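You operate a simulated robot arm through the tools that you are given. There is no shell and no other tool.

The job below is to be done with a simulated robot arm. You get a single attempt, and the scene is never put back.

Task
Thin the jug's glue with water to 300 ml and stir it smooth.
Fine: stir it on the green mat with the red-ball rod, which goes back in the brown pot. Set down upright: measuring jug.

It is judged by the outcome, as a careful person would: the job done as asked, and still so three seconds after it is handed in. It fails if anything else is knocked over, pushed out of place, dropped, spilled or broken.

Robot
A 6-joint arm with a two-finger gripper, fixed in place. Base frame: the origin is on the floor under the middle of its stand, x ahead of it, y to its left, z up; the work surface is at about z = 863. Readings come in mm, degrees, newtons and seconds.
It reaches about 1038 mm from its shoulder. Its first joint turns from -166.0 to 166.0 degrees. Payload 1.71 kg.
The TCP is the grasp point between the finger pads, 20 mm short of the fingertips. In the tool frame z runs along the fingers and y along their closing line. The gripper opens to 96 mm; its body begins 113 mm behind the TCP.
Orientation is that of the tool frame in the base frame, as a unit quaternion [x, y, z, w]. With the fingers straight down and closing along the base's y, the tool's x points along the base's -x, its y along +y and its z along -z.

Tools
- The arm moves only by the tool step_arm. Its argument "commands" is a list of rows, each a list of 2 entries, a list of its own where there are three numbers: the shift along the tool's x, y, z in units of 50 mm (1.0 is 50 mm), then the turn, a rotation vector about the tool's x, y, z in units of 6 degrees (1.0 is 6 degrees). In form: [[[tx, ty, tz], [rx, ry, rz]], ...]. A call has 1 to 20 rows; each row shifts and turns the commanded pose from where the row before left it, along the tool's axes as they then stand. "jaw" is the closure in counts, from 0 (fully open) to 255 (shut), set as the call begins (left out, the last holds). A call with a number of a shift or a turn outside -1 to 1 is refused whole. Each row takes 0.2 s and may step no farther than 50 mm and 8.6 degrees from the row before; otherwise, or with a gripper value out of range, the whole call is refused. A pose out of reach is approached as far as the arm can. The call stops where the force on the tool passes 40 N (or 10 N more than at its start, if that is more) or the arm is blocked; 0.2 s more then pass. Each finger travels about 45 mm/s and halts on what it meets, pressing with about 31 N; the grip force reading is that of the motor and also rises with nothing between the fingers. The clock runs only during rows and for 0.2 s after the last one: add rows that do not move to give the fingers time. It gives the time, the measured TCP pose, the force on the tool (base axes), the opening and the grip force at its end, in the units of the frame above (readings bear some noise), with the torque about the TCP (base axes, N m) and any sound that the robot's microphone picked up, and new pictures: "show" is both (left out), scene, wrist or none.
- Cameras (640 x 400 px; columns grow to the right, rows downward): "scene" is fixed at [53.3, 649.8, 1518.3]; the picture's right is [-0.45, -0.89, 0.00], its down [-0.37, 0.19, -0.91] and it looks along [0.81, -0.41, -0.42] (base axes); focal length 218 px, centre (320, 200). "wrist" rides on the gripper at [66, 14, -145] in the tool frame; the picture's right is [-0.21, 0.98, 0.00], its down [-0.88, -0.18, -0.45] and it looks along [-0.44, -0.09, 0.90] (tool axes); focal length 275 px, centre (320, 200). There is no depth. A picture from a camera that has moved, and an enlarged one, comes with that camera's place and axes in the base frame and with its lens.
- raise_lower(by): moves the trunk up (or, below 0, down) by that many mm; the arm rides with it, the base frame stays. It gives what a move gives, with no picture.
- zoom(camera, box): a new picture of the part [left, top, right, bottom] of that camera's present view, enlarged. The clock stands still meanwhile.
- sign_off(): hands the job in; it is judged then, once.

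Nothing tells you positions but the pictures and the camera data. Unless the task says otherwise, let go and move clear before handing in.

The tools are called after "Call:" as a command line: name --argument value ..., lists and objects as JSON in quotes. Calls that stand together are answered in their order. step_arm: Moves the arm, as the interface text tells. Its arguments: {"type":"object","properties":{"commands":{"type":"array"},"jaw":{"type":"number"},"show":{"type":"string","enum":["both","scene","wrist","none"]}},"required":["commands"]} The other tools are called the same way: raise_lower (by) moves the trunk up or down; zoom (camera, box) takes an enlarged picture of a part of a camera's view; sign_off () hands the job in.

At the start:

```text
clock: 0.0
eef_pos: [518.3, 257.1, 1514.2]
orientation: [0.0, 1.0, 0.001, 0.0]
contact_force: [0.0, 0.4, -0.9]
ft_torque: [0.03, 0.02, 0.02]
grip_width: 96.2
gripper_force: 0.0
trunk travel left (down, up): [-300.0, 90.0]
```

scene: 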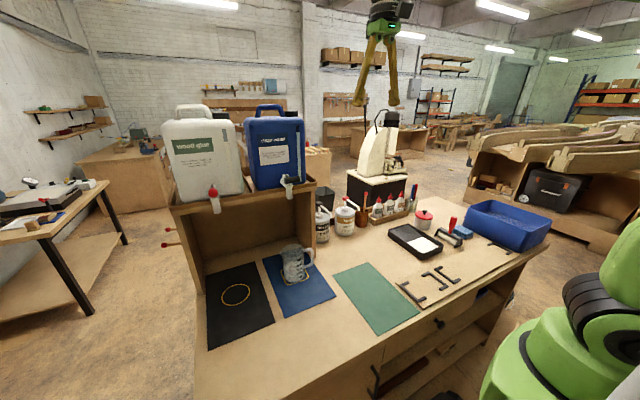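
wrist: 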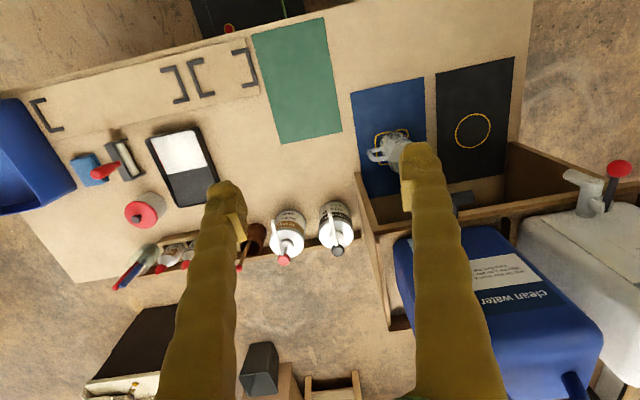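

I see a bench with two jerrycans (wood glue in white and clean water in blue) on a rack with taps, a jug on the blue mat, and a green mat and pots behind it. I'll zoom in on these before moving.

Call:
zoom --camera "scene" --box '[160, 90, 340, 200]'

Call:
zoom --camera "scene" --box '[200, 220, 360, 320]'

Call:
zoom --camera "scene" --box '[300, 170, 460, 270]'

Call:
zoom --camera "wrist" --box '[340, 60, 540, 240]'

Call:
zoom --camera "wrist" --box '[80, 120, 360, 300]'

```text
3.56 times, centred on (250, 145) of scene
camera zoom: at [53.3, 649.8, 1518.3], right [-0.45, -0.89, 0.0], down [-0.37, 0.19, -0.91], along [0.81, -0.41, -0.42], focal length 776 px, centre (569, 396)
```

zoom: 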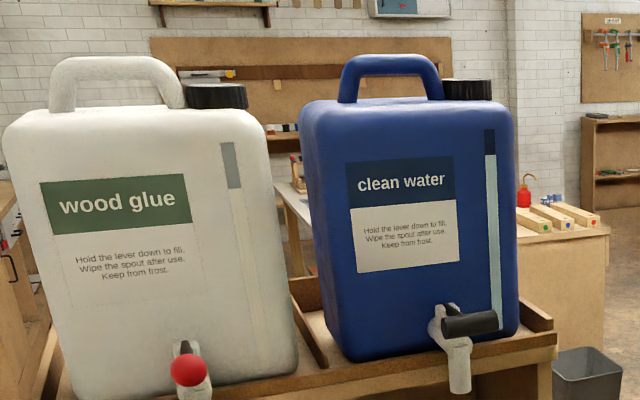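

```text
4.00 times, centred on (280, 270) of scene
camera zoom: at [53.3, 649.8, 1518.3], right [-0.45, -0.89, 0.0], down [-0.37, 0.19, -0.91], along [0.81, -0.41, -0.42], focal length 873 px, centre (480, -80)
```

zoom: 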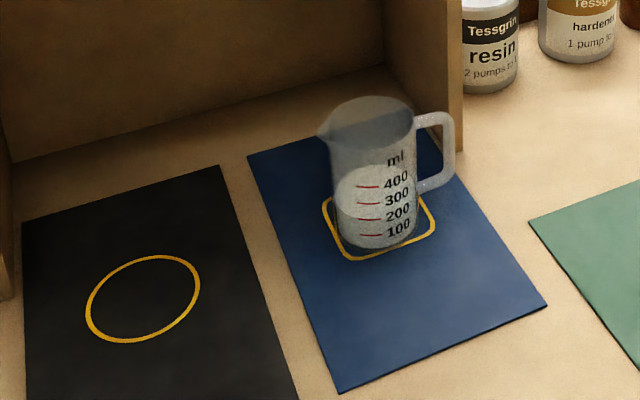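

```text
4.00 times, centred on (380, 220) of scene
camera zoom: at [53.3, 649.8, 1518.3], right [-0.45, -0.89, 0.0], down [-0.37, 0.19, -0.91], along [0.81, -0.41, -0.42], focal length 873 px, centre (80, 120)
```

zoom: 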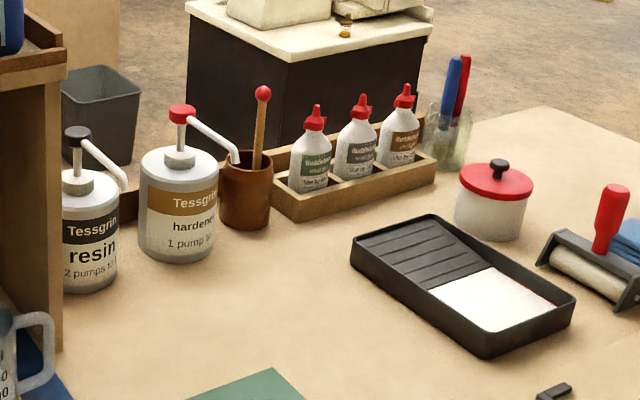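

```text
2.22 times, centred on (440, 150) of wrist
camera zoom: at [454.7, 270.2, 1661.2], right [0.21, 0.98, 0.0], down [0.88, -0.18, 0.44], along [0.43, -0.09, -0.9], focal length 612 px, centre (53, 311)
```

zoom: 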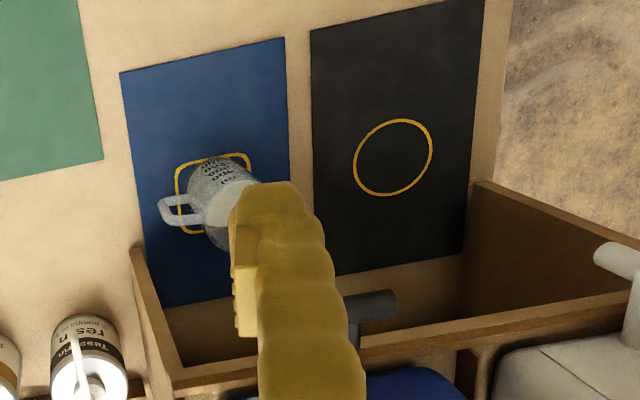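

```text
2.22 times, centred on (220, 210) of wrist
camera zoom: at [454.7, 270.2, 1661.2], right [0.21, 0.98, 0.0], down [0.88, -0.18, 0.44], along [0.43, -0.09, -0.9], focal length 612 px, centre (542, 178)
```

zoom: 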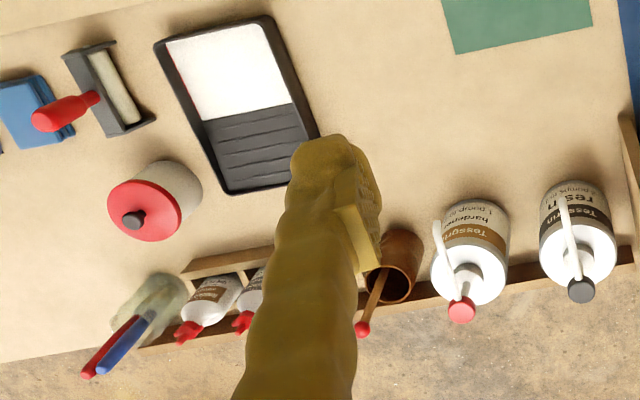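

The jug stands right below the blue can's tap and already holds some glue. I'll zoom closer to read the level and see the shape of the tap.

Call:
zoom --camera "scene" --box '[270, 235, 326, 295]'

Call:
zoom --camera "scene" --box '[265, 165, 325, 210]'

Call:
zoom --camera "wrist" --box '[350, 100, 480, 220]'

Call:
zoom --camera "scene" --box '[340, 180, 400, 240]'

```text
6.67 times, centred on (298, 265) of scene
camera zoom: at [53.3, 649.8, 1518.3], right [-0.45, -0.89, 0.0], down [-0.37, 0.19, -0.91], along [0.81, -0.41, -0.42], focal length 1456 px, centre (467, -233)
```

zoom: 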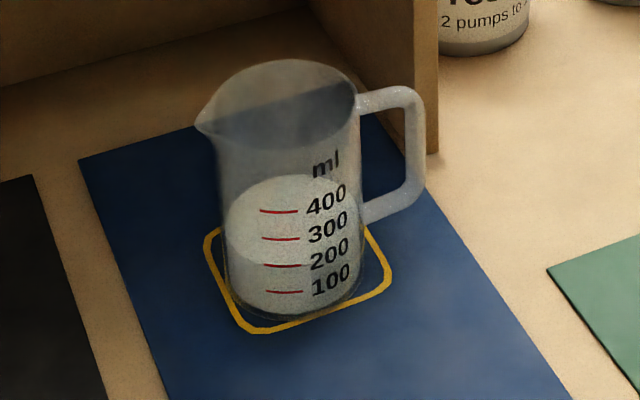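

```text
8.89 times, centred on (295, 188) of scene
camera zoom: at [53.3, 649.8, 1518.3], right [-0.45, -0.89, 0.0], down [-0.37, 0.19, -0.91], along [0.81, -0.41, -0.42], focal length 1941 px, centre (542, 311)
```

zoom: 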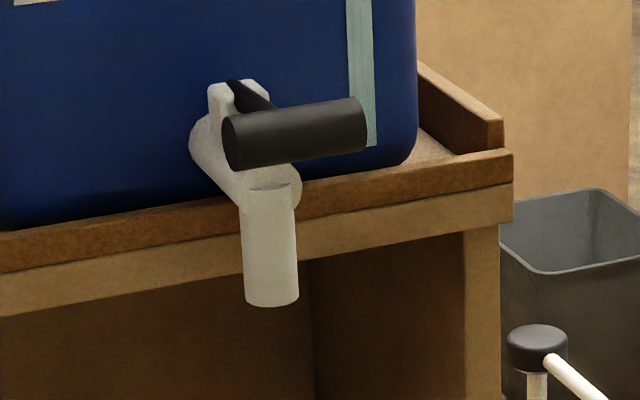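

```text
3.33 times, centred on (415, 160) of wrist
camera zoom: at [454.7, 270.2, 1661.2], right [0.21, 0.98, 0.0], down [0.88, -0.18, 0.44], along [0.43, -0.09, -0.9], focal length 918 px, centre (3, 333)
```

zoom: 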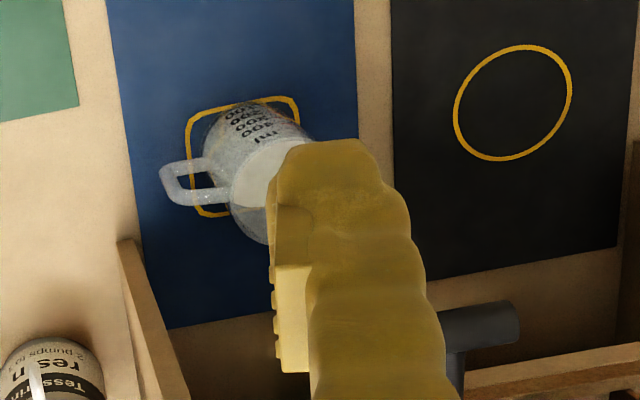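

```text
6.67 times, centred on (370, 210) of scene
camera zoom: at [53.3, 649.8, 1518.3], right [-0.45, -0.89, 0.0], down [-0.37, 0.19, -0.91], along [0.81, -0.41, -0.42], focal length 1456 px, centre (-13, 133)
```

zoom: 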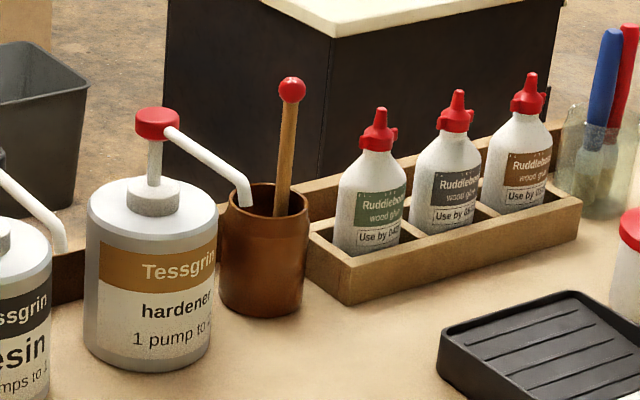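

The tap's lever is a T-bar running along y at about (673, 432, 1288), and the nozzle is above the jug. I'll zoom closer on the jug to read the start level.

Call:
zoom --camera "scene" --box '[284, 255, 312, 286]'

Call:
zoom --camera "scene" --box '[330, 10, 430, 110]'

```text
12.90 times, centred on (298, 270) of scene
camera zoom: at [53.3, 649.8, 1518.3], right [-0.45, -0.89, 0.0], down [-0.37, 0.19, -0.91], along [0.81, -0.41, -0.42], focal length 2817 px, centre (604, -710)
```

zoom: 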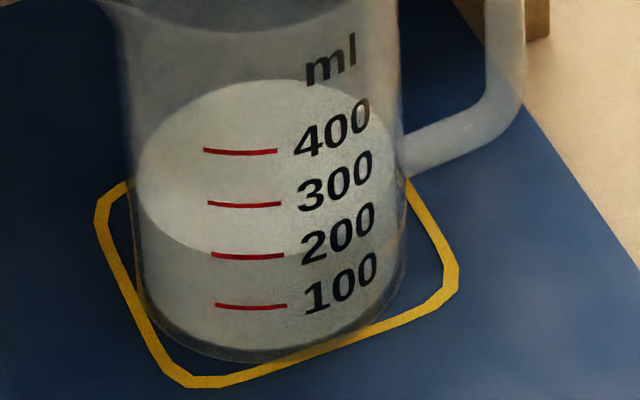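

```text
4.00 times, centred on (380, 60) of scene
camera zoom: at [53.3, 649.8, 1518.3], right [-0.45, -0.89, 0.0], down [-0.37, 0.19, -0.91], along [0.81, -0.41, -0.42], focal length 873 px, centre (80, 760)
```

zoom: 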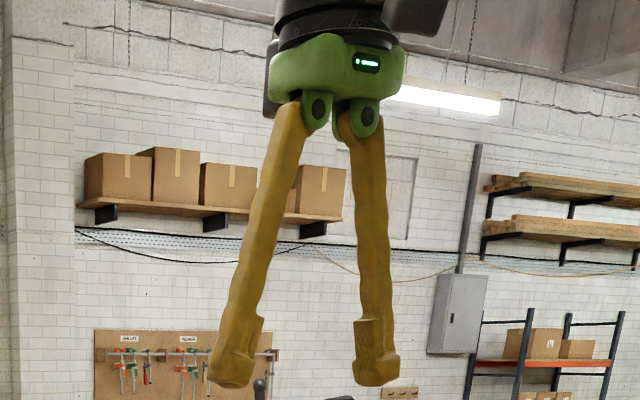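

The level starts just above the 200 ml tick. I'll shut the fingers, tilt the gripper to point forward and down, and move above the water tap's lever bar, stopping short of it for a look.

Call:
step_arm --commands '[[[0, 0, 0], [0, -1, 0]], [[0, 0, 0], [0, -1, 0]], [[0, 0, 0], [0, -1, 0]], [[0, 0, 0], [0, -1, 0]], [[0, 0, 0], [0, -1, 0]], [[0, 0, 0], [0, -1, 0]], [[0, 0, 0], [0, -1, 0]], [[0, 0.5, 0], [0, 0, 0]], [[0, 0.8, 0], [0, 0, 0]], [[0, 0.8, 0], [0, 0, 0]], [[0, 0.8, 0], [0, 0, 0]], [[0, 0.6, 0], [0, 0, 0]], [[0, 0, 0.6], [0, 0, 0]], [[0, 0, 0.8], [0, 0, 0]], [[0, 0, 0.8], [0, 0, 0]], [[0, 0, 0.6], [0, 0, 0]]]' --jaw 255

```text
clock: 3.4
eef_pos: [592.2, 430.7, 1419.9]
orientation: [-0.001, 0.931, 0.0, 0.365]
contact_force: [-0.3, -0.6, -0.8]
ft_torque: [-0.01, -0.05, 0.0]
grip_width: 0.0
gripper_force: 29.1
trunk travel left (down, up): [-300.0, 90.0]
camera wrist: at [446.5, 443.3, 1481.7], right [0.15, 0.98, 0.14], down [0.34, -0.18, 0.92], along [0.93, -0.09, -0.36], focal length 275 px, centre (320, 200)
```

scene: 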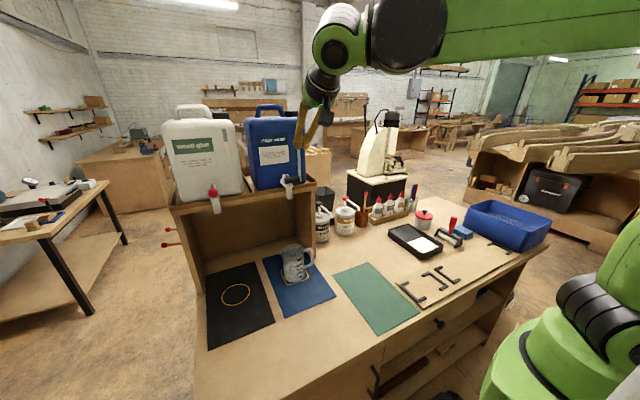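
wrist: 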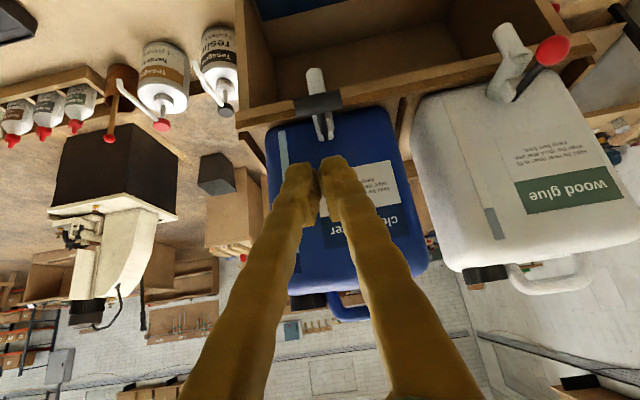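

The gripper is now in front of the water can, and the wrist view shows the T-bar and nozzle upside-down. I'll zoom in to place the lever accurately.

Call:
zoom --camera "wrist" --box '[270, 50, 370, 160]'

Call:
zoom --camera "scene" --box '[265, 95, 335, 205]'

```text
3.64 times, centred on (320, 105) of wrist
camera zoom: at [446.5, 443.3, 1481.7], right [0.15, 0.98, 0.14], down [0.34, -0.18, 0.92], along [0.93, -0.09, -0.36], focal length 1001 px, centre (320, 546)
```

zoom: 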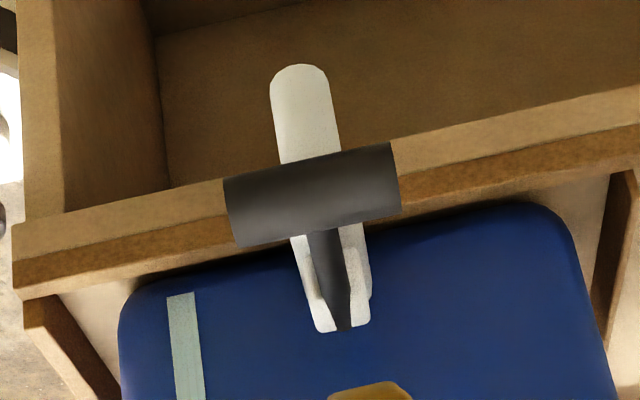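

```text
3.64 times, centred on (300, 150) of scene
camera zoom: at [53.3, 649.8, 1518.3], right [-0.45, -0.89, 0.0], down [-0.37, 0.19, -0.91], along [0.81, -0.41, -0.42], focal length 794 px, centre (393, 382)
```

zoom: 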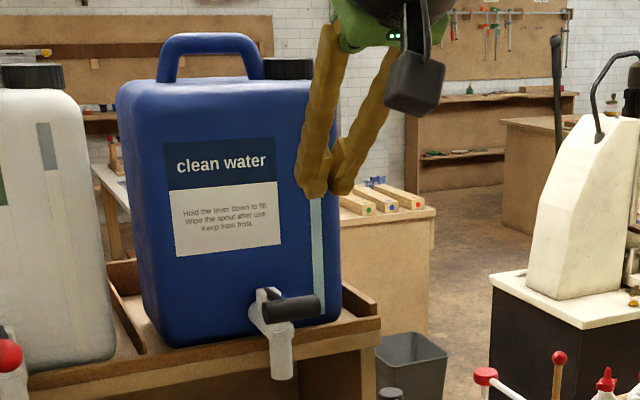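

The lever bar's centre comes out near (670, 434, 1290) from both views. I'll bring the shut fingertips to just above it.

Call:
step_arm --commands '[[[0.025, 0.016, 0.555], [0, 0, 0]], [[0.025, 0.016, 0.555], [0, 0, 0]], [[0.025, 0.016, 0.555], [0, 0, 0]], [[0.025, 0.016, 0.4], [0, 0, 0]], [[0, 0, 0.155], [0, 0, 0]]]'

Call:
zoom --camera "scene" --box '[265, 150, 325, 210]'

Call:
zoom --camera "wrist" --box '[260, 50, 380, 190]'

```text
clock: 4.6
eef_pos: [665.1, 432.6, 1334.5]
orientation: [0.0, 0.931, 0.0, 0.366]
contact_force: [0.8, 0.3, 0.4]
ft_torque: [0.03, 0.03, 0.0]
grip_width: 0.0
gripper_force: 29.2
trunk travel left (down, up): [-300.0, 90.0]
camera wrist: at [519.2, 445.9, 1397.0], right [0.15, 0.98, 0.14], down [0.34, -0.18, 0.92], along [0.93, -0.09, -0.36], focal length 275 px, centre (320, 200)
```

scene: 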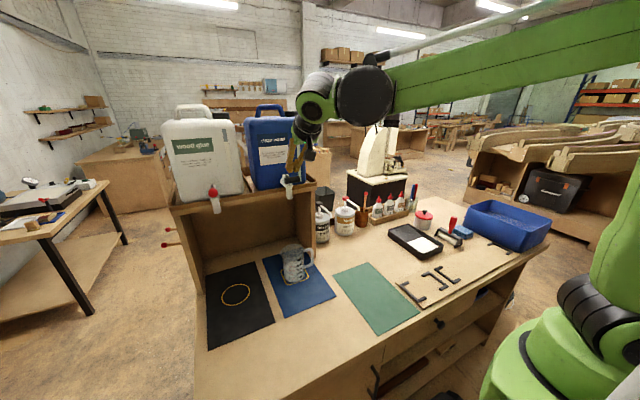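
wrist: 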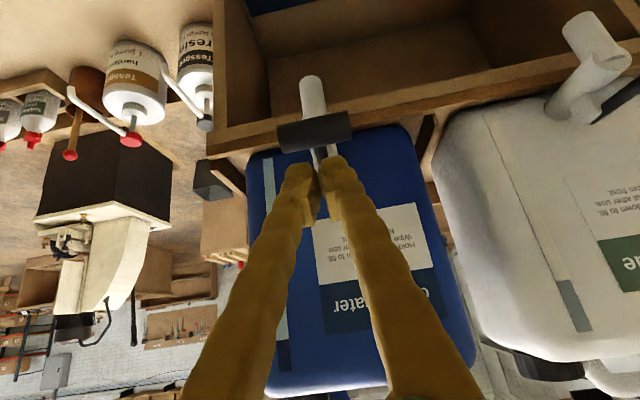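

```text
6.67 times, centred on (295, 180) of scene
camera zoom: at [53.3, 649.8, 1518.3], right [-0.45, -0.89, 0.0], down [-0.37, 0.19, -0.91], along [0.81, -0.41, -0.42], focal length 1456 px, centre (487, 333)
```

zoom: 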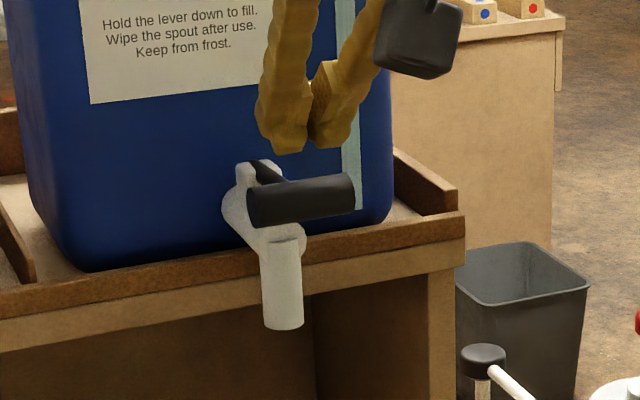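

```text
2.86 times, centred on (320, 120) of wrist
camera zoom: at [519.2, 445.9, 1397.0], right [0.15, 0.98, 0.14], down [0.34, -0.18, 0.92], along [0.93, -0.09, -0.36], focal length 786 px, centre (320, 429)
```

zoom: 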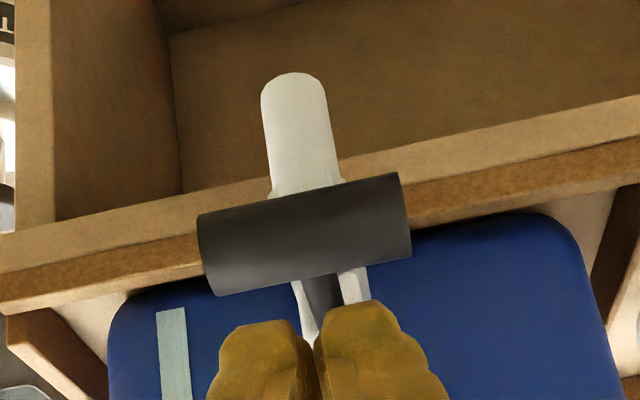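

The fingertips are about 15–20 mm above the bar and centred on it. I'll come down in small steps until I feel contact.

Call:
step_arm --commands '[[[0.068, 0, 0.0734], [0, 0, 0]], [[0.068, 0, 0.0734], [0, 0, 0]]]' --show "none"

Call:
zoom --camera "scene" --box '[265, 150, 325, 210]'

```text
clock: 5.2
eef_pos: [664.6, 433.2, 1323.9]
orientation: [0.0, 0.931, -0.001, 0.365]
contact_force: [0.6, 0.6, -0.7]
ft_torque: [0.02, 0.02, -0.02]
grip_width: 0.1
gripper_force: 28.7
trunk travel left (down, up): [-300.0, 90.0]
```

```text
6.67 times, centred on (295, 180) of scene
camera zoom: at [53.3, 649.8, 1518.3], right [-0.45, -0.89, 0.0], down [-0.37, 0.19, -0.91], along [0.81, -0.41, -0.42], focal length 1456 px, centre (487, 333)
```

zoom: 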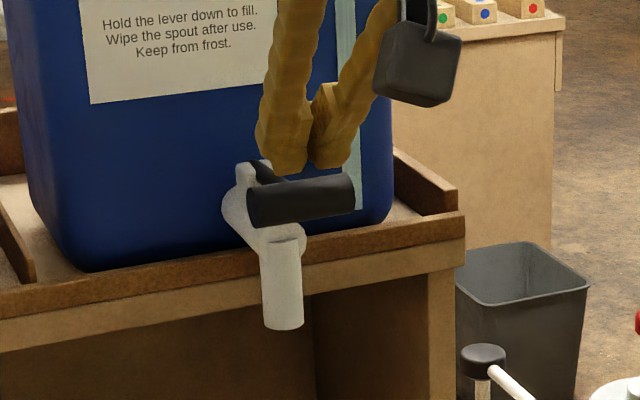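

The tips are still just clear of the bar, so I'll keep going down in small steps.

Call:
step_arm --commands '[[[0.054, 0, 0.0587], [0, 0, 0]], [[0.054, 0, 0.0587], [0, 0, 0]]]' --show "none"

Call:
zoom --camera "scene" --box '[265, 150, 325, 210]'

```text
clock: 5.8
eef_pos: [665.6, 433.3, 1317.5]
orientation: [0.0, 0.931, 0.0, 0.364]
contact_force: [-0.2, 0.2, -0.4]
ft_torque: [0.0, 0.0, 0.0]
grip_width: 0.1
gripper_force: 29.6
trunk travel left (down, up): [-300.0, 90.0]
```

```text
6.67 times, centred on (295, 180) of scene
camera zoom: at [53.3, 649.8, 1518.3], right [-0.45, -0.89, 0.0], down [-0.37, 0.19, -0.91], along [0.81, -0.41, -0.42], focal length 1456 px, centre (487, 333)
```

zoom: 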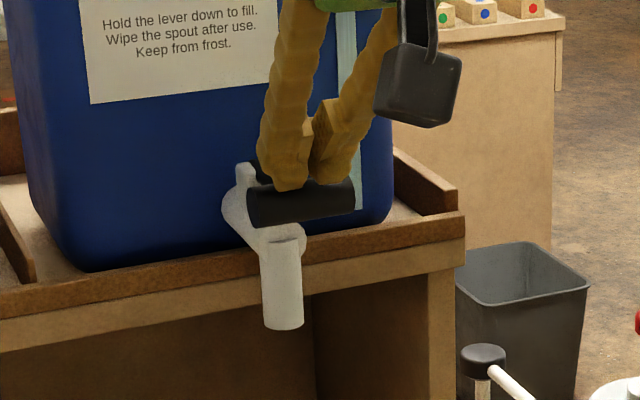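

There's no contact force yet, and the tips appear to be right at the bar. I'll continue in 3 mm steps.

Call:
step_arm --commands '[[[0.041, 0, 0.044], [0, 0, 0]]]' --show "none"

Call:
zoom --camera "wrist" --box '[260, 50, 380, 190]'

Call:
zoom --camera "scene" --box '[275, 160, 315, 210]'

```text
clock: 6.2
eef_pos: [664.2, 434.2, 1314.7]
orientation: [0.0, 0.931, 0.0, 0.364]
contact_force: [0.1, -0.2, 0.2]
ft_torque: [0.0, 0.01, 0.01]
grip_width: 0.1
gripper_force: 29.2
trunk travel left (down, up): [-300.0, 90.0]
```

```text
2.86 times, centred on (320, 120) of wrist
camera zoom: at [519.1, 446.8, 1376.3], right [0.15, 0.98, 0.14], down [0.34, -0.18, 0.92], along [0.93, -0.09, -0.36], focal length 786 px, centre (320, 429)
```

zoom: 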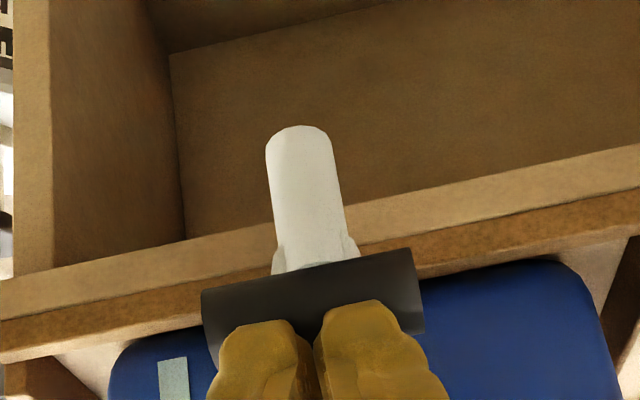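

```text
8.00 times, centred on (295, 185) of scene
camera zoom: at [53.3, 649.8, 1518.3], right [-0.45, -0.89, 0.0], down [-0.37, 0.19, -0.91], along [0.81, -0.41, -0.42], focal length 1747 px, centre (520, 320)
```

zoom: 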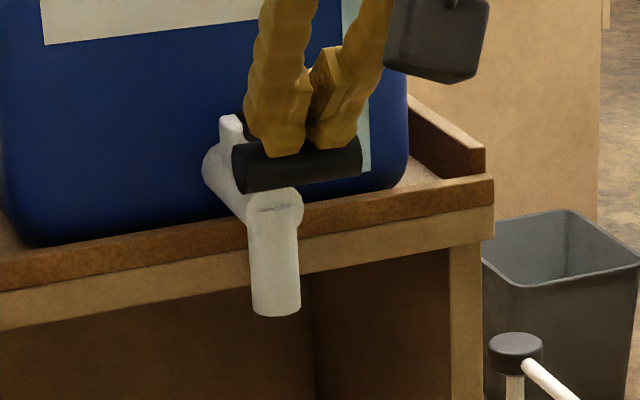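

The tips are nearly touching the bar. I'll keep coming down and watch for a force reading and any water.

Call:
step_arm --commands '[[[0.041, 0, 0.044], [0, 0, 0]]]' --show "none"

Call:
zoom --camera "scene" --box '[275, 160, 315, 210]'

```text
clock: 6.6
eef_pos: [664.3, 434.0, 1312.7]
orientation: [0.0, 0.931, 0.0, 0.365]
contact_force: [-0.2, 0.4, 0.1]
ft_torque: [0.04, 0.03, -0.03]
grip_width: 5.9
gripper_force: 29.6
trunk travel left (down, up): [-300.0, 90.0]
```

```text
8.00 times, centred on (295, 185) of scene
camera zoom: at [53.3, 649.8, 1518.3], right [-0.45, -0.89, 0.0], down [-0.37, 0.19, -0.91], along [0.81, -0.41, -0.42], focal length 1747 px, centre (520, 320)
```

zoom: 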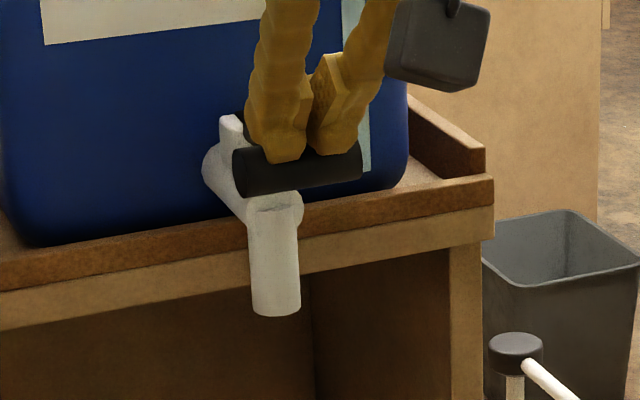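

The fingers spread slightly, so they have touched the bar. I'll press a little further and watch the force, the lever and the jug.

Call:
step_arm --commands '[[[0.041, 0, 0.044], [0, 0, 0]]]' --show "none"

Call:
zoom --camera "scene" --box '[275, 160, 315, 210]'

Call:
zoom --camera "wrist" --box '[260, 50, 380, 190]'

```text
clock: 7.0
eef_pos: [665.0, 434.2, 1309.1]
orientation: [-0.001, 0.931, 0.001, 0.364]
contact_force: [-0.4, 0.4, 1.1]
ft_torque: [0.01, 0.0, -0.03]
grip_width: 6.0
gripper_force: 29.5
trunk travel left (down, up): [-300.0, 90.0]
```

```text
8.00 times, centred on (295, 185) of scene
camera zoom: at [53.3, 649.8, 1518.3], right [-0.45, -0.89, 0.0], down [-0.37, 0.19, -0.91], along [0.81, -0.41, -0.42], focal length 1747 px, centre (520, 320)
```

zoom: 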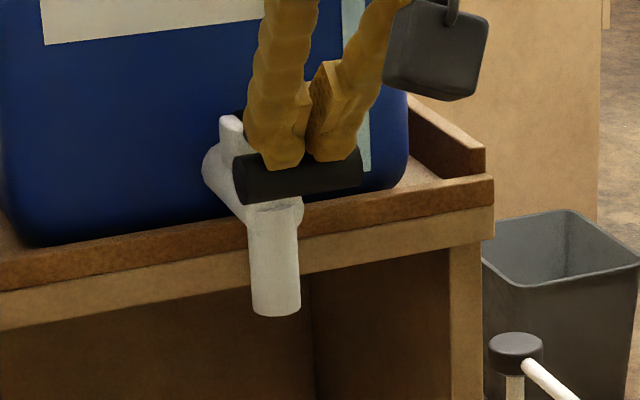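

```text
2.86 times, centred on (320, 120) of wrist
camera zoom: at [518.8, 447.4, 1371.2], right [0.15, 0.98, 0.14], down [0.34, -0.18, 0.92], along [0.93, -0.09, -0.36], focal length 786 px, centre (320, 429)
```

zoom: 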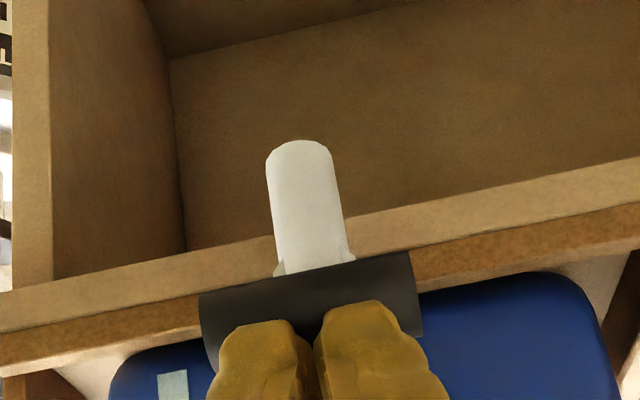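

The lever is moving down easily, with the fingertips over the bar and around its stem. I'll continue and check the jug for flow.

Call:
step_arm --commands '[[[0.041, 0, 0.044], [0, 0, 0]]]' --show "none"

Call:
zoom --camera "scene" --box '[275, 160, 315, 210]'

Call:
zoom --camera "scene" --box '[284, 255, 312, 286]'

```text
clock: 7.4
eef_pos: [663.9, 434.3, 1305.5]
orientation: [0.001, 0.931, -0.001, 0.366]
contact_force: [-0.1, 0.5, 0.8]
ft_torque: [0.02, 0.02, -0.01]
grip_width: 6.1
gripper_force: 29.6
trunk travel left (down, up): [-300.0, 90.0]
```

```text
8.00 times, centred on (295, 185) of scene
camera zoom: at [53.3, 649.8, 1518.3], right [-0.45, -0.89, 0.0], down [-0.37, 0.19, -0.91], along [0.81, -0.41, -0.42], focal length 1747 px, centre (520, 320)
```

zoom: 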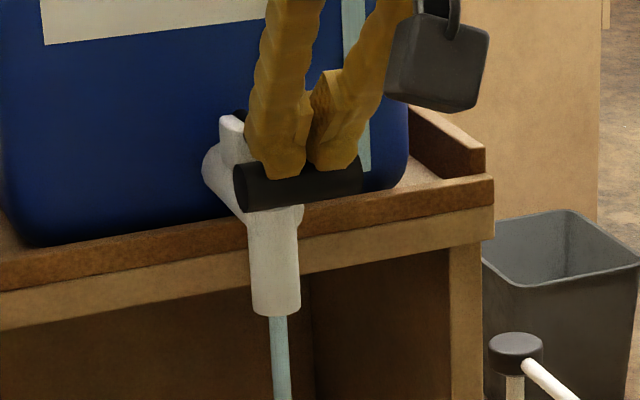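

```text
12.90 times, centred on (298, 270) of scene
camera zoom: at [53.3, 649.8, 1518.3], right [-0.45, -0.89, 0.0], down [-0.37, 0.19, -0.91], along [0.81, -0.41, -0.42], focal length 2817 px, centre (604, -710)
```

zoom: 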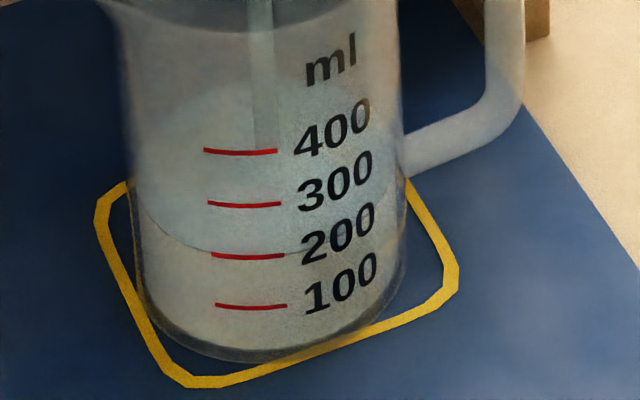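

Water is now running into the jug as a clear layer above the glue. I'll hold the lever here in short steps and watch the level.

Call:
step_arm --commands '[[[0, 0, 0], [0, 0, 0]]]' --show "none"

Call:
zoom --camera "scene" --box '[284, 255, 312, 286]'

```text
clock: 7.8
eef_pos: [663.8, 434.5, 1305.2]
orientation: [0.0, 0.931, 0.0, 0.364]
contact_force: [0.2, 0.4, 1.1]
ft_torque: [0.01, -0.03, 0.01]
grip_width: 6.0
gripper_force: 29.3
trunk travel left (down, up): [-300.0, 90.0]
```

```text
12.90 times, centred on (298, 270) of scene
camera zoom: at [53.3, 649.8, 1518.3], right [-0.45, -0.89, 0.0], down [-0.37, 0.19, -0.91], along [0.81, -0.41, -0.42], focal length 2817 px, centre (604, -710)
```

zoom: 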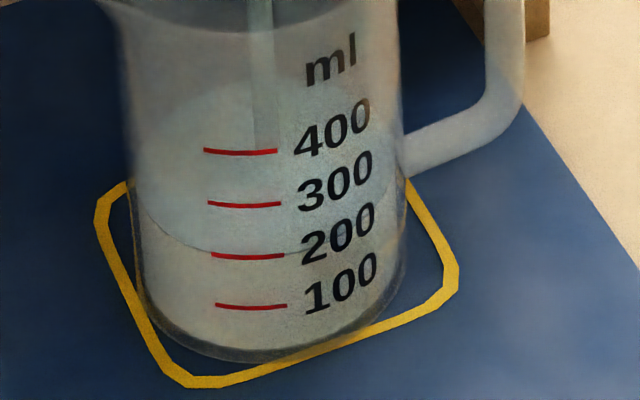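

The flow looks slow. I'll hold for longer and compare the level.

Call:
step_arm --commands '[[[0, 0, 0], [0, 0, 0]], [[0, 0, 0], [0, 0, 0]], [[0, 0, 0], [0, 0, 0]]]' --show "none"

Call:
zoom --camera "scene" --box '[284, 255, 312, 286]'

```text
clock: 8.6
eef_pos: [663.6, 435.8, 1304.4]
orientation: [0.0, 0.931, 0.0, 0.365]
contact_force: [0.3, -0.3, 1.3]
ft_torque: [0.02, 0.0, 0.0]
grip_width: 6.0
gripper_force: 29.1
trunk travel left (down, up): [-300.0, 90.0]
```

```text
12.90 times, centred on (298, 270) of scene
camera zoom: at [53.3, 649.8, 1518.3], right [-0.45, -0.89, 0.0], down [-0.37, 0.19, -0.91], along [0.81, -0.41, -0.42], focal length 2817 px, centre (604, -710)
```

zoom: 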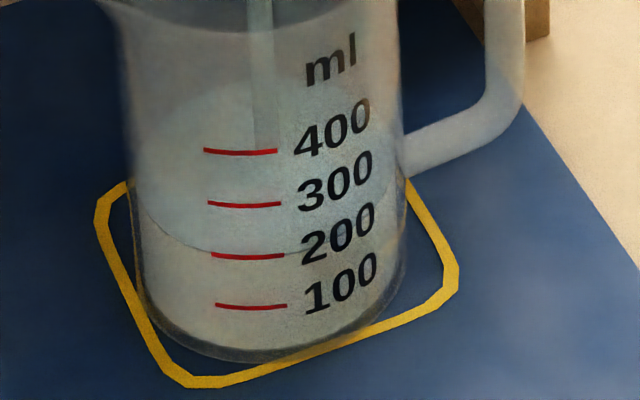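

The clear water surface is hard to see, so I'll zoom in tighter.

Call:
zoom --camera "scene" --box '[290, 254, 316, 278]'

Call:
zoom --camera "scene" --box '[286, 256, 302, 278]'

Call:
zoom --camera "wrist" --box '[250, 0, 400, 100]'

```text
16.00 times, centred on (303, 266) of scene
camera zoom: at [53.3, 649.8, 1518.3], right [-0.45, -0.89, 0.0], down [-0.37, 0.19, -0.91], along [0.81, -0.41, -0.42], focal length 3493 px, centre (592, -856)
```

zoom: 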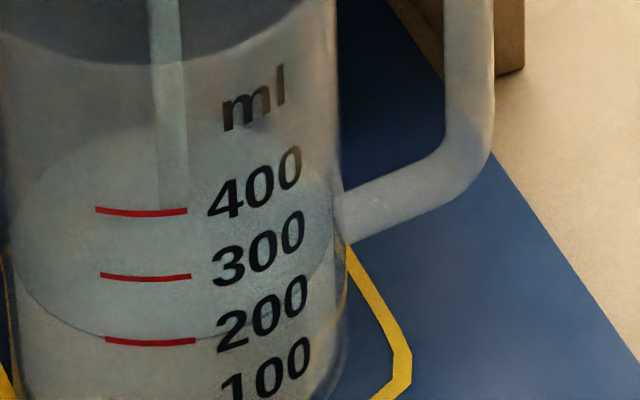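

```text
16.00 times, centred on (294, 267) of scene
camera zoom: at [53.3, 649.8, 1518.3], right [-0.45, -0.89, 0.0], down [-0.37, 0.19, -0.91], along [0.81, -0.41, -0.42], focal length 3493 px, centre (736, -872)
```

zoom: 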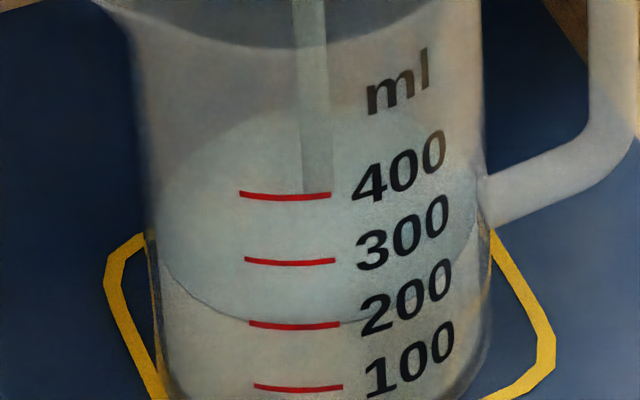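

```text
4.00 times, centred on (325, 50) of wrist
camera zoom: at [518.3, 447.2, 1367.5], right [0.15, 0.98, 0.14], down [0.34, -0.18, 0.92], along [0.93, -0.09, -0.36], focal length 1101 px, centre (300, 800)
```

zoom: 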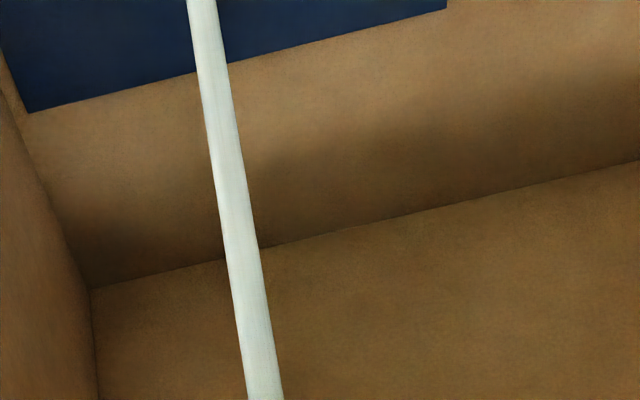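

I'll hold another second and compare using the same zoom box.

Call:
step_arm --commands '[[[0, 0, 0], [0, 0, 0]], [[0, 0, 0], [0, 0, 0]], [[0, 0, 0], [0, 0, 0]], [[0, 0, 0], [0, 0, 0]]]' --show "none"

Call:
zoom --camera "scene" --box '[286, 256, 302, 278]'

Call:
zoom --camera "scene" --box '[270, 160, 330, 290]'

```text
clock: 9.6
eef_pos: [663.9, 434.9, 1304.9]
orientation: [0.0, 0.931, 0.0, 0.364]
contact_force: [-0.1, -0.4, 1.2]
ft_torque: [0.0, -0.01, -0.02]
grip_width: 6.1
gripper_force: 29.0
trunk travel left (down, up): [-300.0, 90.0]
```

```text
16.00 times, centred on (294, 267) of scene
camera zoom: at [53.3, 649.8, 1518.3], right [-0.45, -0.89, 0.0], down [-0.37, 0.19, -0.91], along [0.81, -0.41, -0.42], focal length 3493 px, centre (736, -872)
```

zoom: 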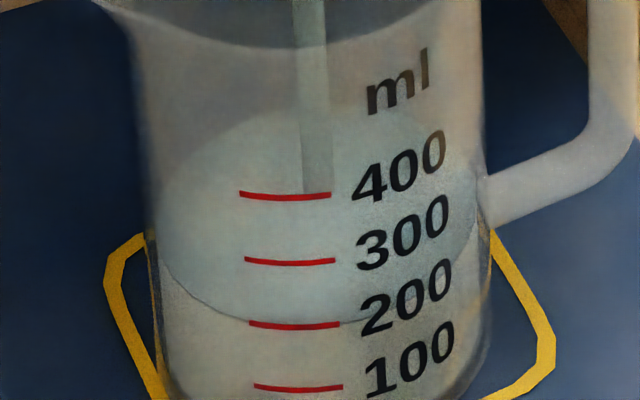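

```text
3.08 times, centred on (300, 225) of scene
camera zoom: at [53.3, 649.8, 1518.3], right [-0.45, -0.89, 0.0], down [-0.37, 0.19, -0.91], along [0.81, -0.41, -0.42], focal length 672 px, centre (382, 123)
```

zoom: 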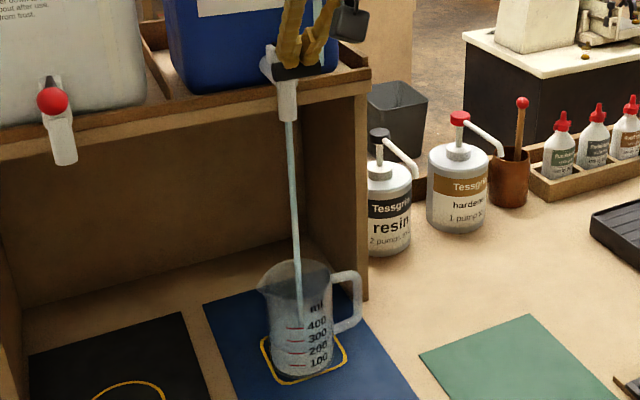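

The flow at this opening is very slow, so I'll press the lever a little further and keep watching.

Call:
step_arm --commands '[[[0.054, 0, 0.0587], [0, 0, 0]]]' --show "none"

Call:
zoom --camera "scene" --box '[286, 256, 302, 278]'

Call:
zoom --camera "scene" --box '[270, 160, 330, 290]'

```text
clock: 10.0
eef_pos: [663.2, 434.0, 1301.4]
orientation: [0.0, 0.931, -0.001, 0.365]
contact_force: [-0.7, -0.2, 0.6]
ft_torque: [0.01, 0.0, -0.04]
grip_width: 6.1
gripper_force: 29.1
trunk travel left (down, up): [-300.0, 90.0]
```

```text
16.00 times, centred on (294, 267) of scene
camera zoom: at [53.3, 649.8, 1518.3], right [-0.45, -0.89, 0.0], down [-0.37, 0.19, -0.91], along [0.81, -0.41, -0.42], focal length 3493 px, centre (736, -872)
```

zoom: 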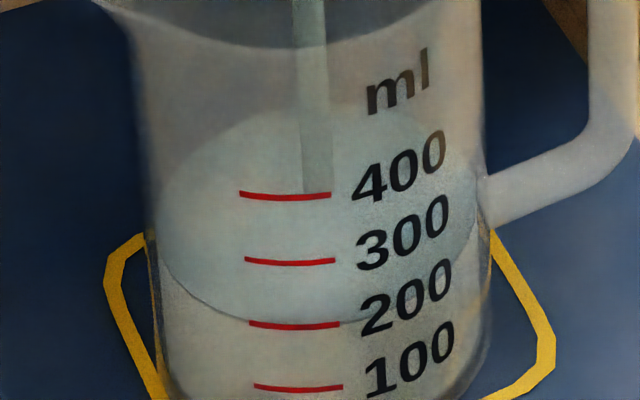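

```text
3.08 times, centred on (300, 225) of scene
camera zoom: at [53.3, 649.8, 1518.3], right [-0.45, -0.89, 0.0], down [-0.37, 0.19, -0.91], along [0.81, -0.41, -0.42], focal length 672 px, centre (382, 123)
```

zoom: 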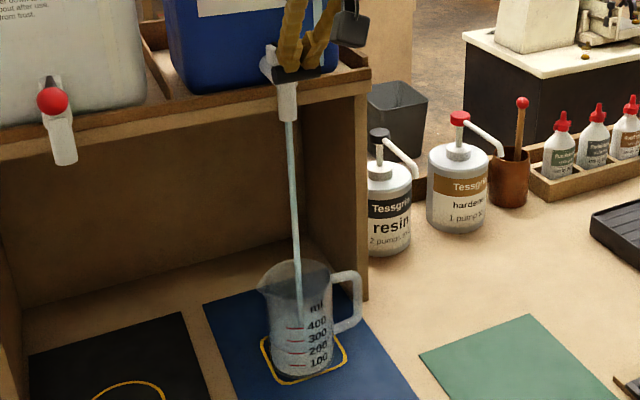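

I'll zoom in hard on the jug's left and back walls to find the water line.

Call:
zoom --camera "scene" --box '[282, 257, 294, 272]'

Call:
zoom --camera "scene" --box '[294, 252, 308, 270]'

```text
16.00 times, centred on (288, 264) of scene
camera zoom: at [53.3, 649.8, 1518.3], right [-0.45, -0.89, 0.0], down [-0.37, 0.19, -0.91], along [0.81, -0.41, -0.42], focal length 3493 px, centre (832, -832)
```

zoom: 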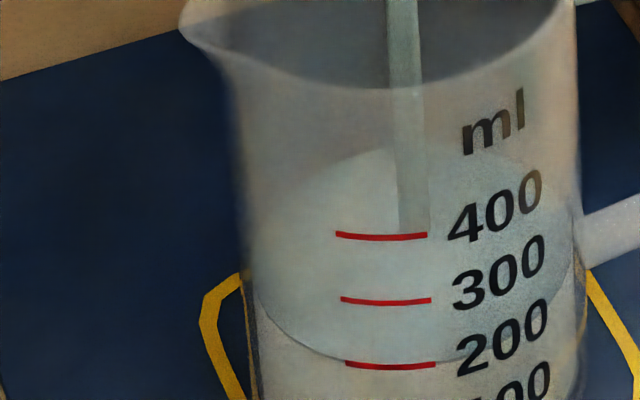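

```text
16.00 times, centred on (301, 261) of scene
camera zoom: at [53.3, 649.8, 1518.3], right [-0.45, -0.89, 0.0], down [-0.37, 0.19, -0.91], along [0.81, -0.41, -0.42], focal length 3493 px, centre (624, -776)
```

zoom: 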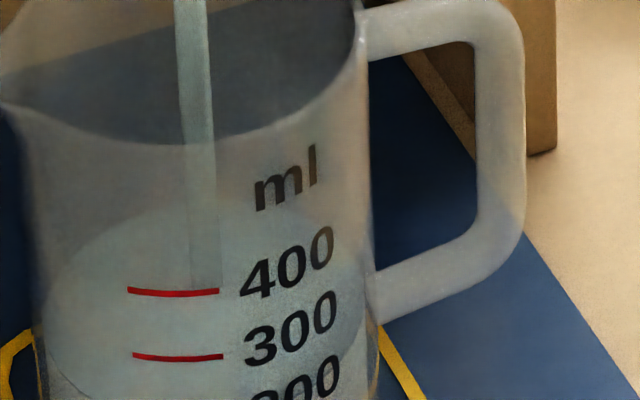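

The point where the stream meets the surface is a good marker, at row 193 in this zoom and expected to rise about 65 px per 100 ml. I'll hold for about 2 s and compare.

Call:
step_arm --commands '[[[0, 0, 0], [0, 0, 0]], [[0, 0, 0], [0, 0, 0]], [[0, 0, 0], [0, 0, 0]], [[0, 0, 0], [0, 0, 0]], [[0, 0, 0], [0, 0, 0]], [[0, 0, 0], [0, 0, 0]], [[0, 0, 0], [0, 0, 0]], [[0, 0, 0], [0, 0, 0]]]' --show "none"

Call:
zoom --camera "scene" --box '[286, 256, 302, 278]'

Call:
zoom --camera "scene" --box '[275, 160, 315, 210]'

```text
clock: 11.8
eef_pos: [663.0, 434.2, 1300.7]
orientation: [-0.001, 0.931, 0.002, 0.364]
contact_force: [-0.7, -1.3, 1.5]
ft_torque: [0.0, 0.01, 0.01]
grip_width: 6.2
gripper_force: 29.8
trunk travel left (down, up): [-300.0, 90.0]
```

```text
16.00 times, centred on (294, 267) of scene
camera zoom: at [53.3, 649.8, 1518.3], right [-0.45, -0.89, 0.0], down [-0.37, 0.19, -0.91], along [0.81, -0.41, -0.42], focal length 3493 px, centre (736, -872)
```

zoom: 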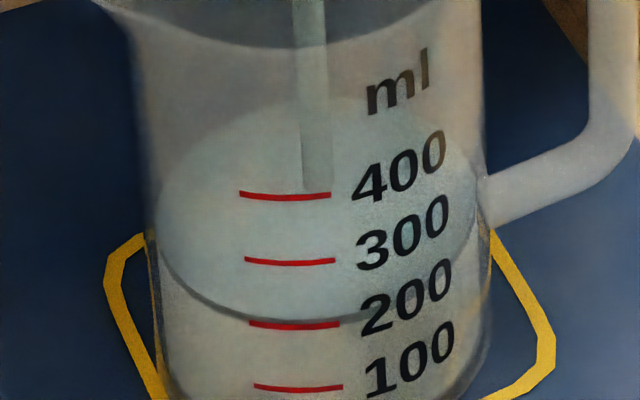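

```text
8.00 times, centred on (295, 185) of scene
camera zoom: at [53.3, 649.8, 1518.3], right [-0.45, -0.89, 0.0], down [-0.37, 0.19, -0.91], along [0.81, -0.41, -0.42], focal length 1747 px, centre (520, 320)
```

zoom: 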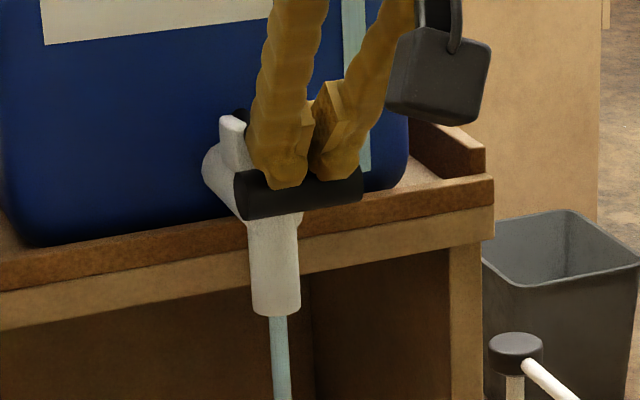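

A thin water band now shows at the front edge, about 7 ml, so the flow is only a few ml per second. I'll press the lever further to speed it up.

Call:
step_arm --commands '[[[0.054, 0, 0.0587], [0, 0, 0]], [[0.027, 0, 0.029], [0, 0, 0]], [[0, 0, 0], [0, 0, 0]], [[0, 0, 0], [0, 0, 0]], [[0, 0, 0], [0, 0, 0]]]' --show "none"

Call:
zoom --camera "scene" --box '[286, 256, 302, 278]'

Call:
zoom --camera "scene" --box '[275, 160, 315, 210]'

```text
clock: 13.0
eef_pos: [663.4, 433.5, 1296.2]
orientation: [0.0, 0.931, 0.0, 0.365]
contact_force: [-1.3, 0.1, 1.7]
ft_torque: [0.04, 0.0, -0.02]
grip_width: 5.9
gripper_force: 29.5
trunk travel left (down, up): [-300.0, 90.0]
```

```text
16.00 times, centred on (294, 267) of scene
camera zoom: at [53.3, 649.8, 1518.3], right [-0.45, -0.89, 0.0], down [-0.37, 0.19, -0.91], along [0.81, -0.41, -0.42], focal length 3493 px, centre (736, -872)
```

zoom: 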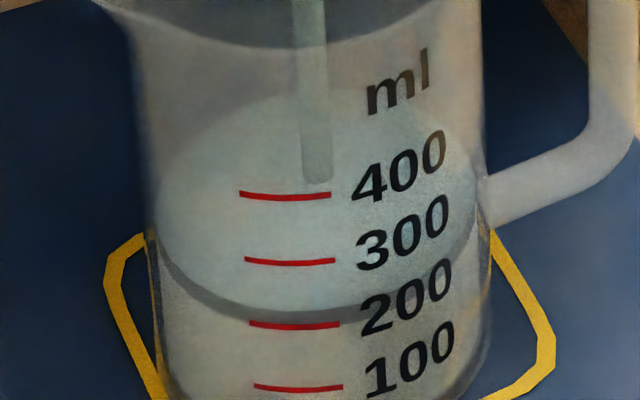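

```text
8.00 times, centred on (295, 185) of scene
camera zoom: at [53.3, 649.8, 1518.3], right [-0.45, -0.89, 0.0], down [-0.37, 0.19, -0.91], along [0.81, -0.41, -0.42], focal length 1747 px, centre (520, 320)
```

zoom: 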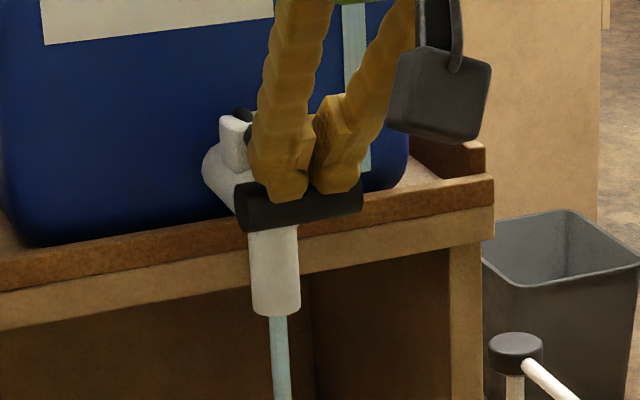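

The water band is clear now and reads about 227 ml, with the flow near 12 ml/s. I'll hold for about 2.4 s and re-read.

Call:
step_arm --commands '[[[0, 0, 0], [0, 0, 0]], [[0, 0, 0], [0, 0, 0]], [[0, 0, 0], [0, 0, 0]], [[0, 0, 0], [0, 0, 0]], [[0, 0, 0], [0, 0, 0]], [[0, 0, 0], [0, 0, 0]], [[0, 0, 0], [0, 0, 0]], [[0, 0, 0], [0, 0, 0]], [[0, 0, 0], [0, 0, 0]], [[0, 0, 0], [0, 0, 0]], [[0, 0, 0], [0, 0, 0]]]' --show "none"

Call:
zoom --camera "scene" --box '[286, 256, 302, 278]'

```text
clock: 15.4
eef_pos: [664.3, 434.2, 1293.9]
orientation: [0.001, 0.931, 0.0, 0.365]
contact_force: [-2.4, 0.9, 1.3]
ft_torque: [0.01, 0.0, -0.02]
grip_width: 6.1
gripper_force: 29.5
trunk travel left (down, up): [-300.0, 90.0]
```

```text
16.00 times, centred on (294, 267) of scene
camera zoom: at [53.3, 649.8, 1518.3], right [-0.45, -0.89, 0.0], down [-0.37, 0.19, -0.91], along [0.81, -0.41, -0.42], focal length 3493 px, centre (736, -872)
```

zoom: 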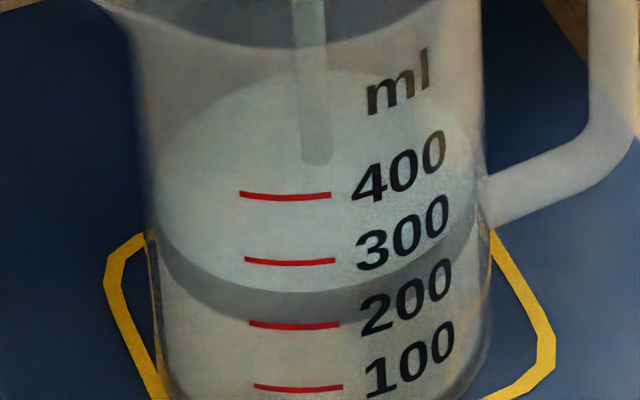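

The level reads about 254 ml and rises roughly 11 ml/s. I'll hold about 2.6 s more, then take small steps.

Call:
step_arm --commands '[[[0, 0, 0], [0, 0, 0]], [[0, 0, 0], [0, 0, 0]], [[0, 0, 0], [0, 0, 0]], [[0, 0, 0], [0, 0, 0]], [[0, 0, 0], [0, 0, 0]], [[0, 0, 0], [0, 0, 0]], [[0, 0, 0], [0, 0, 0]], [[0, 0, 0], [0, 0, 0]], [[0, 0, 0], [0, 0, 0]], [[0, 0, 0], [0, 0, 0]], [[0, 0, 0], [0, 0, 0]], [[0, 0, 0], [0, 0, 0]]]' --show "none"

Call:
zoom --camera "scene" --box '[286, 256, 302, 278]'

```text
clock: 18.0
eef_pos: [663.4, 433.4, 1294.5]
orientation: [0.0, 0.931, 0.0, 0.365]
contact_force: [-1.1, 0.0, 1.4]
ft_torque: [-0.01, -0.02, -0.03]
grip_width: 5.8
gripper_force: 29.3
trunk travel left (down, up): [-300.0, 90.0]
```

```text
16.00 times, centred on (294, 267) of scene
camera zoom: at [53.3, 649.8, 1518.3], right [-0.45, -0.89, 0.0], down [-0.37, 0.19, -0.91], along [0.81, -0.41, -0.42], focal length 3493 px, centre (736, -872)
```

zoom: 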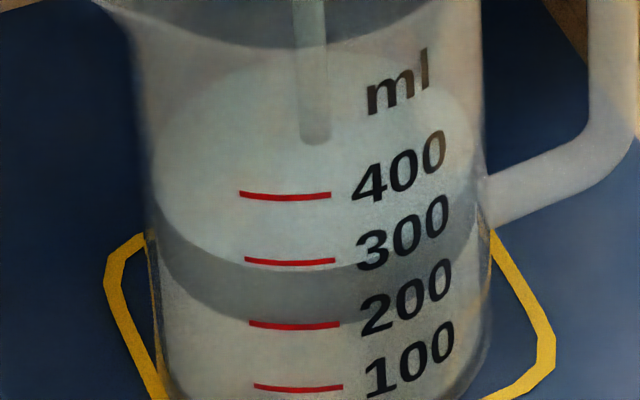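

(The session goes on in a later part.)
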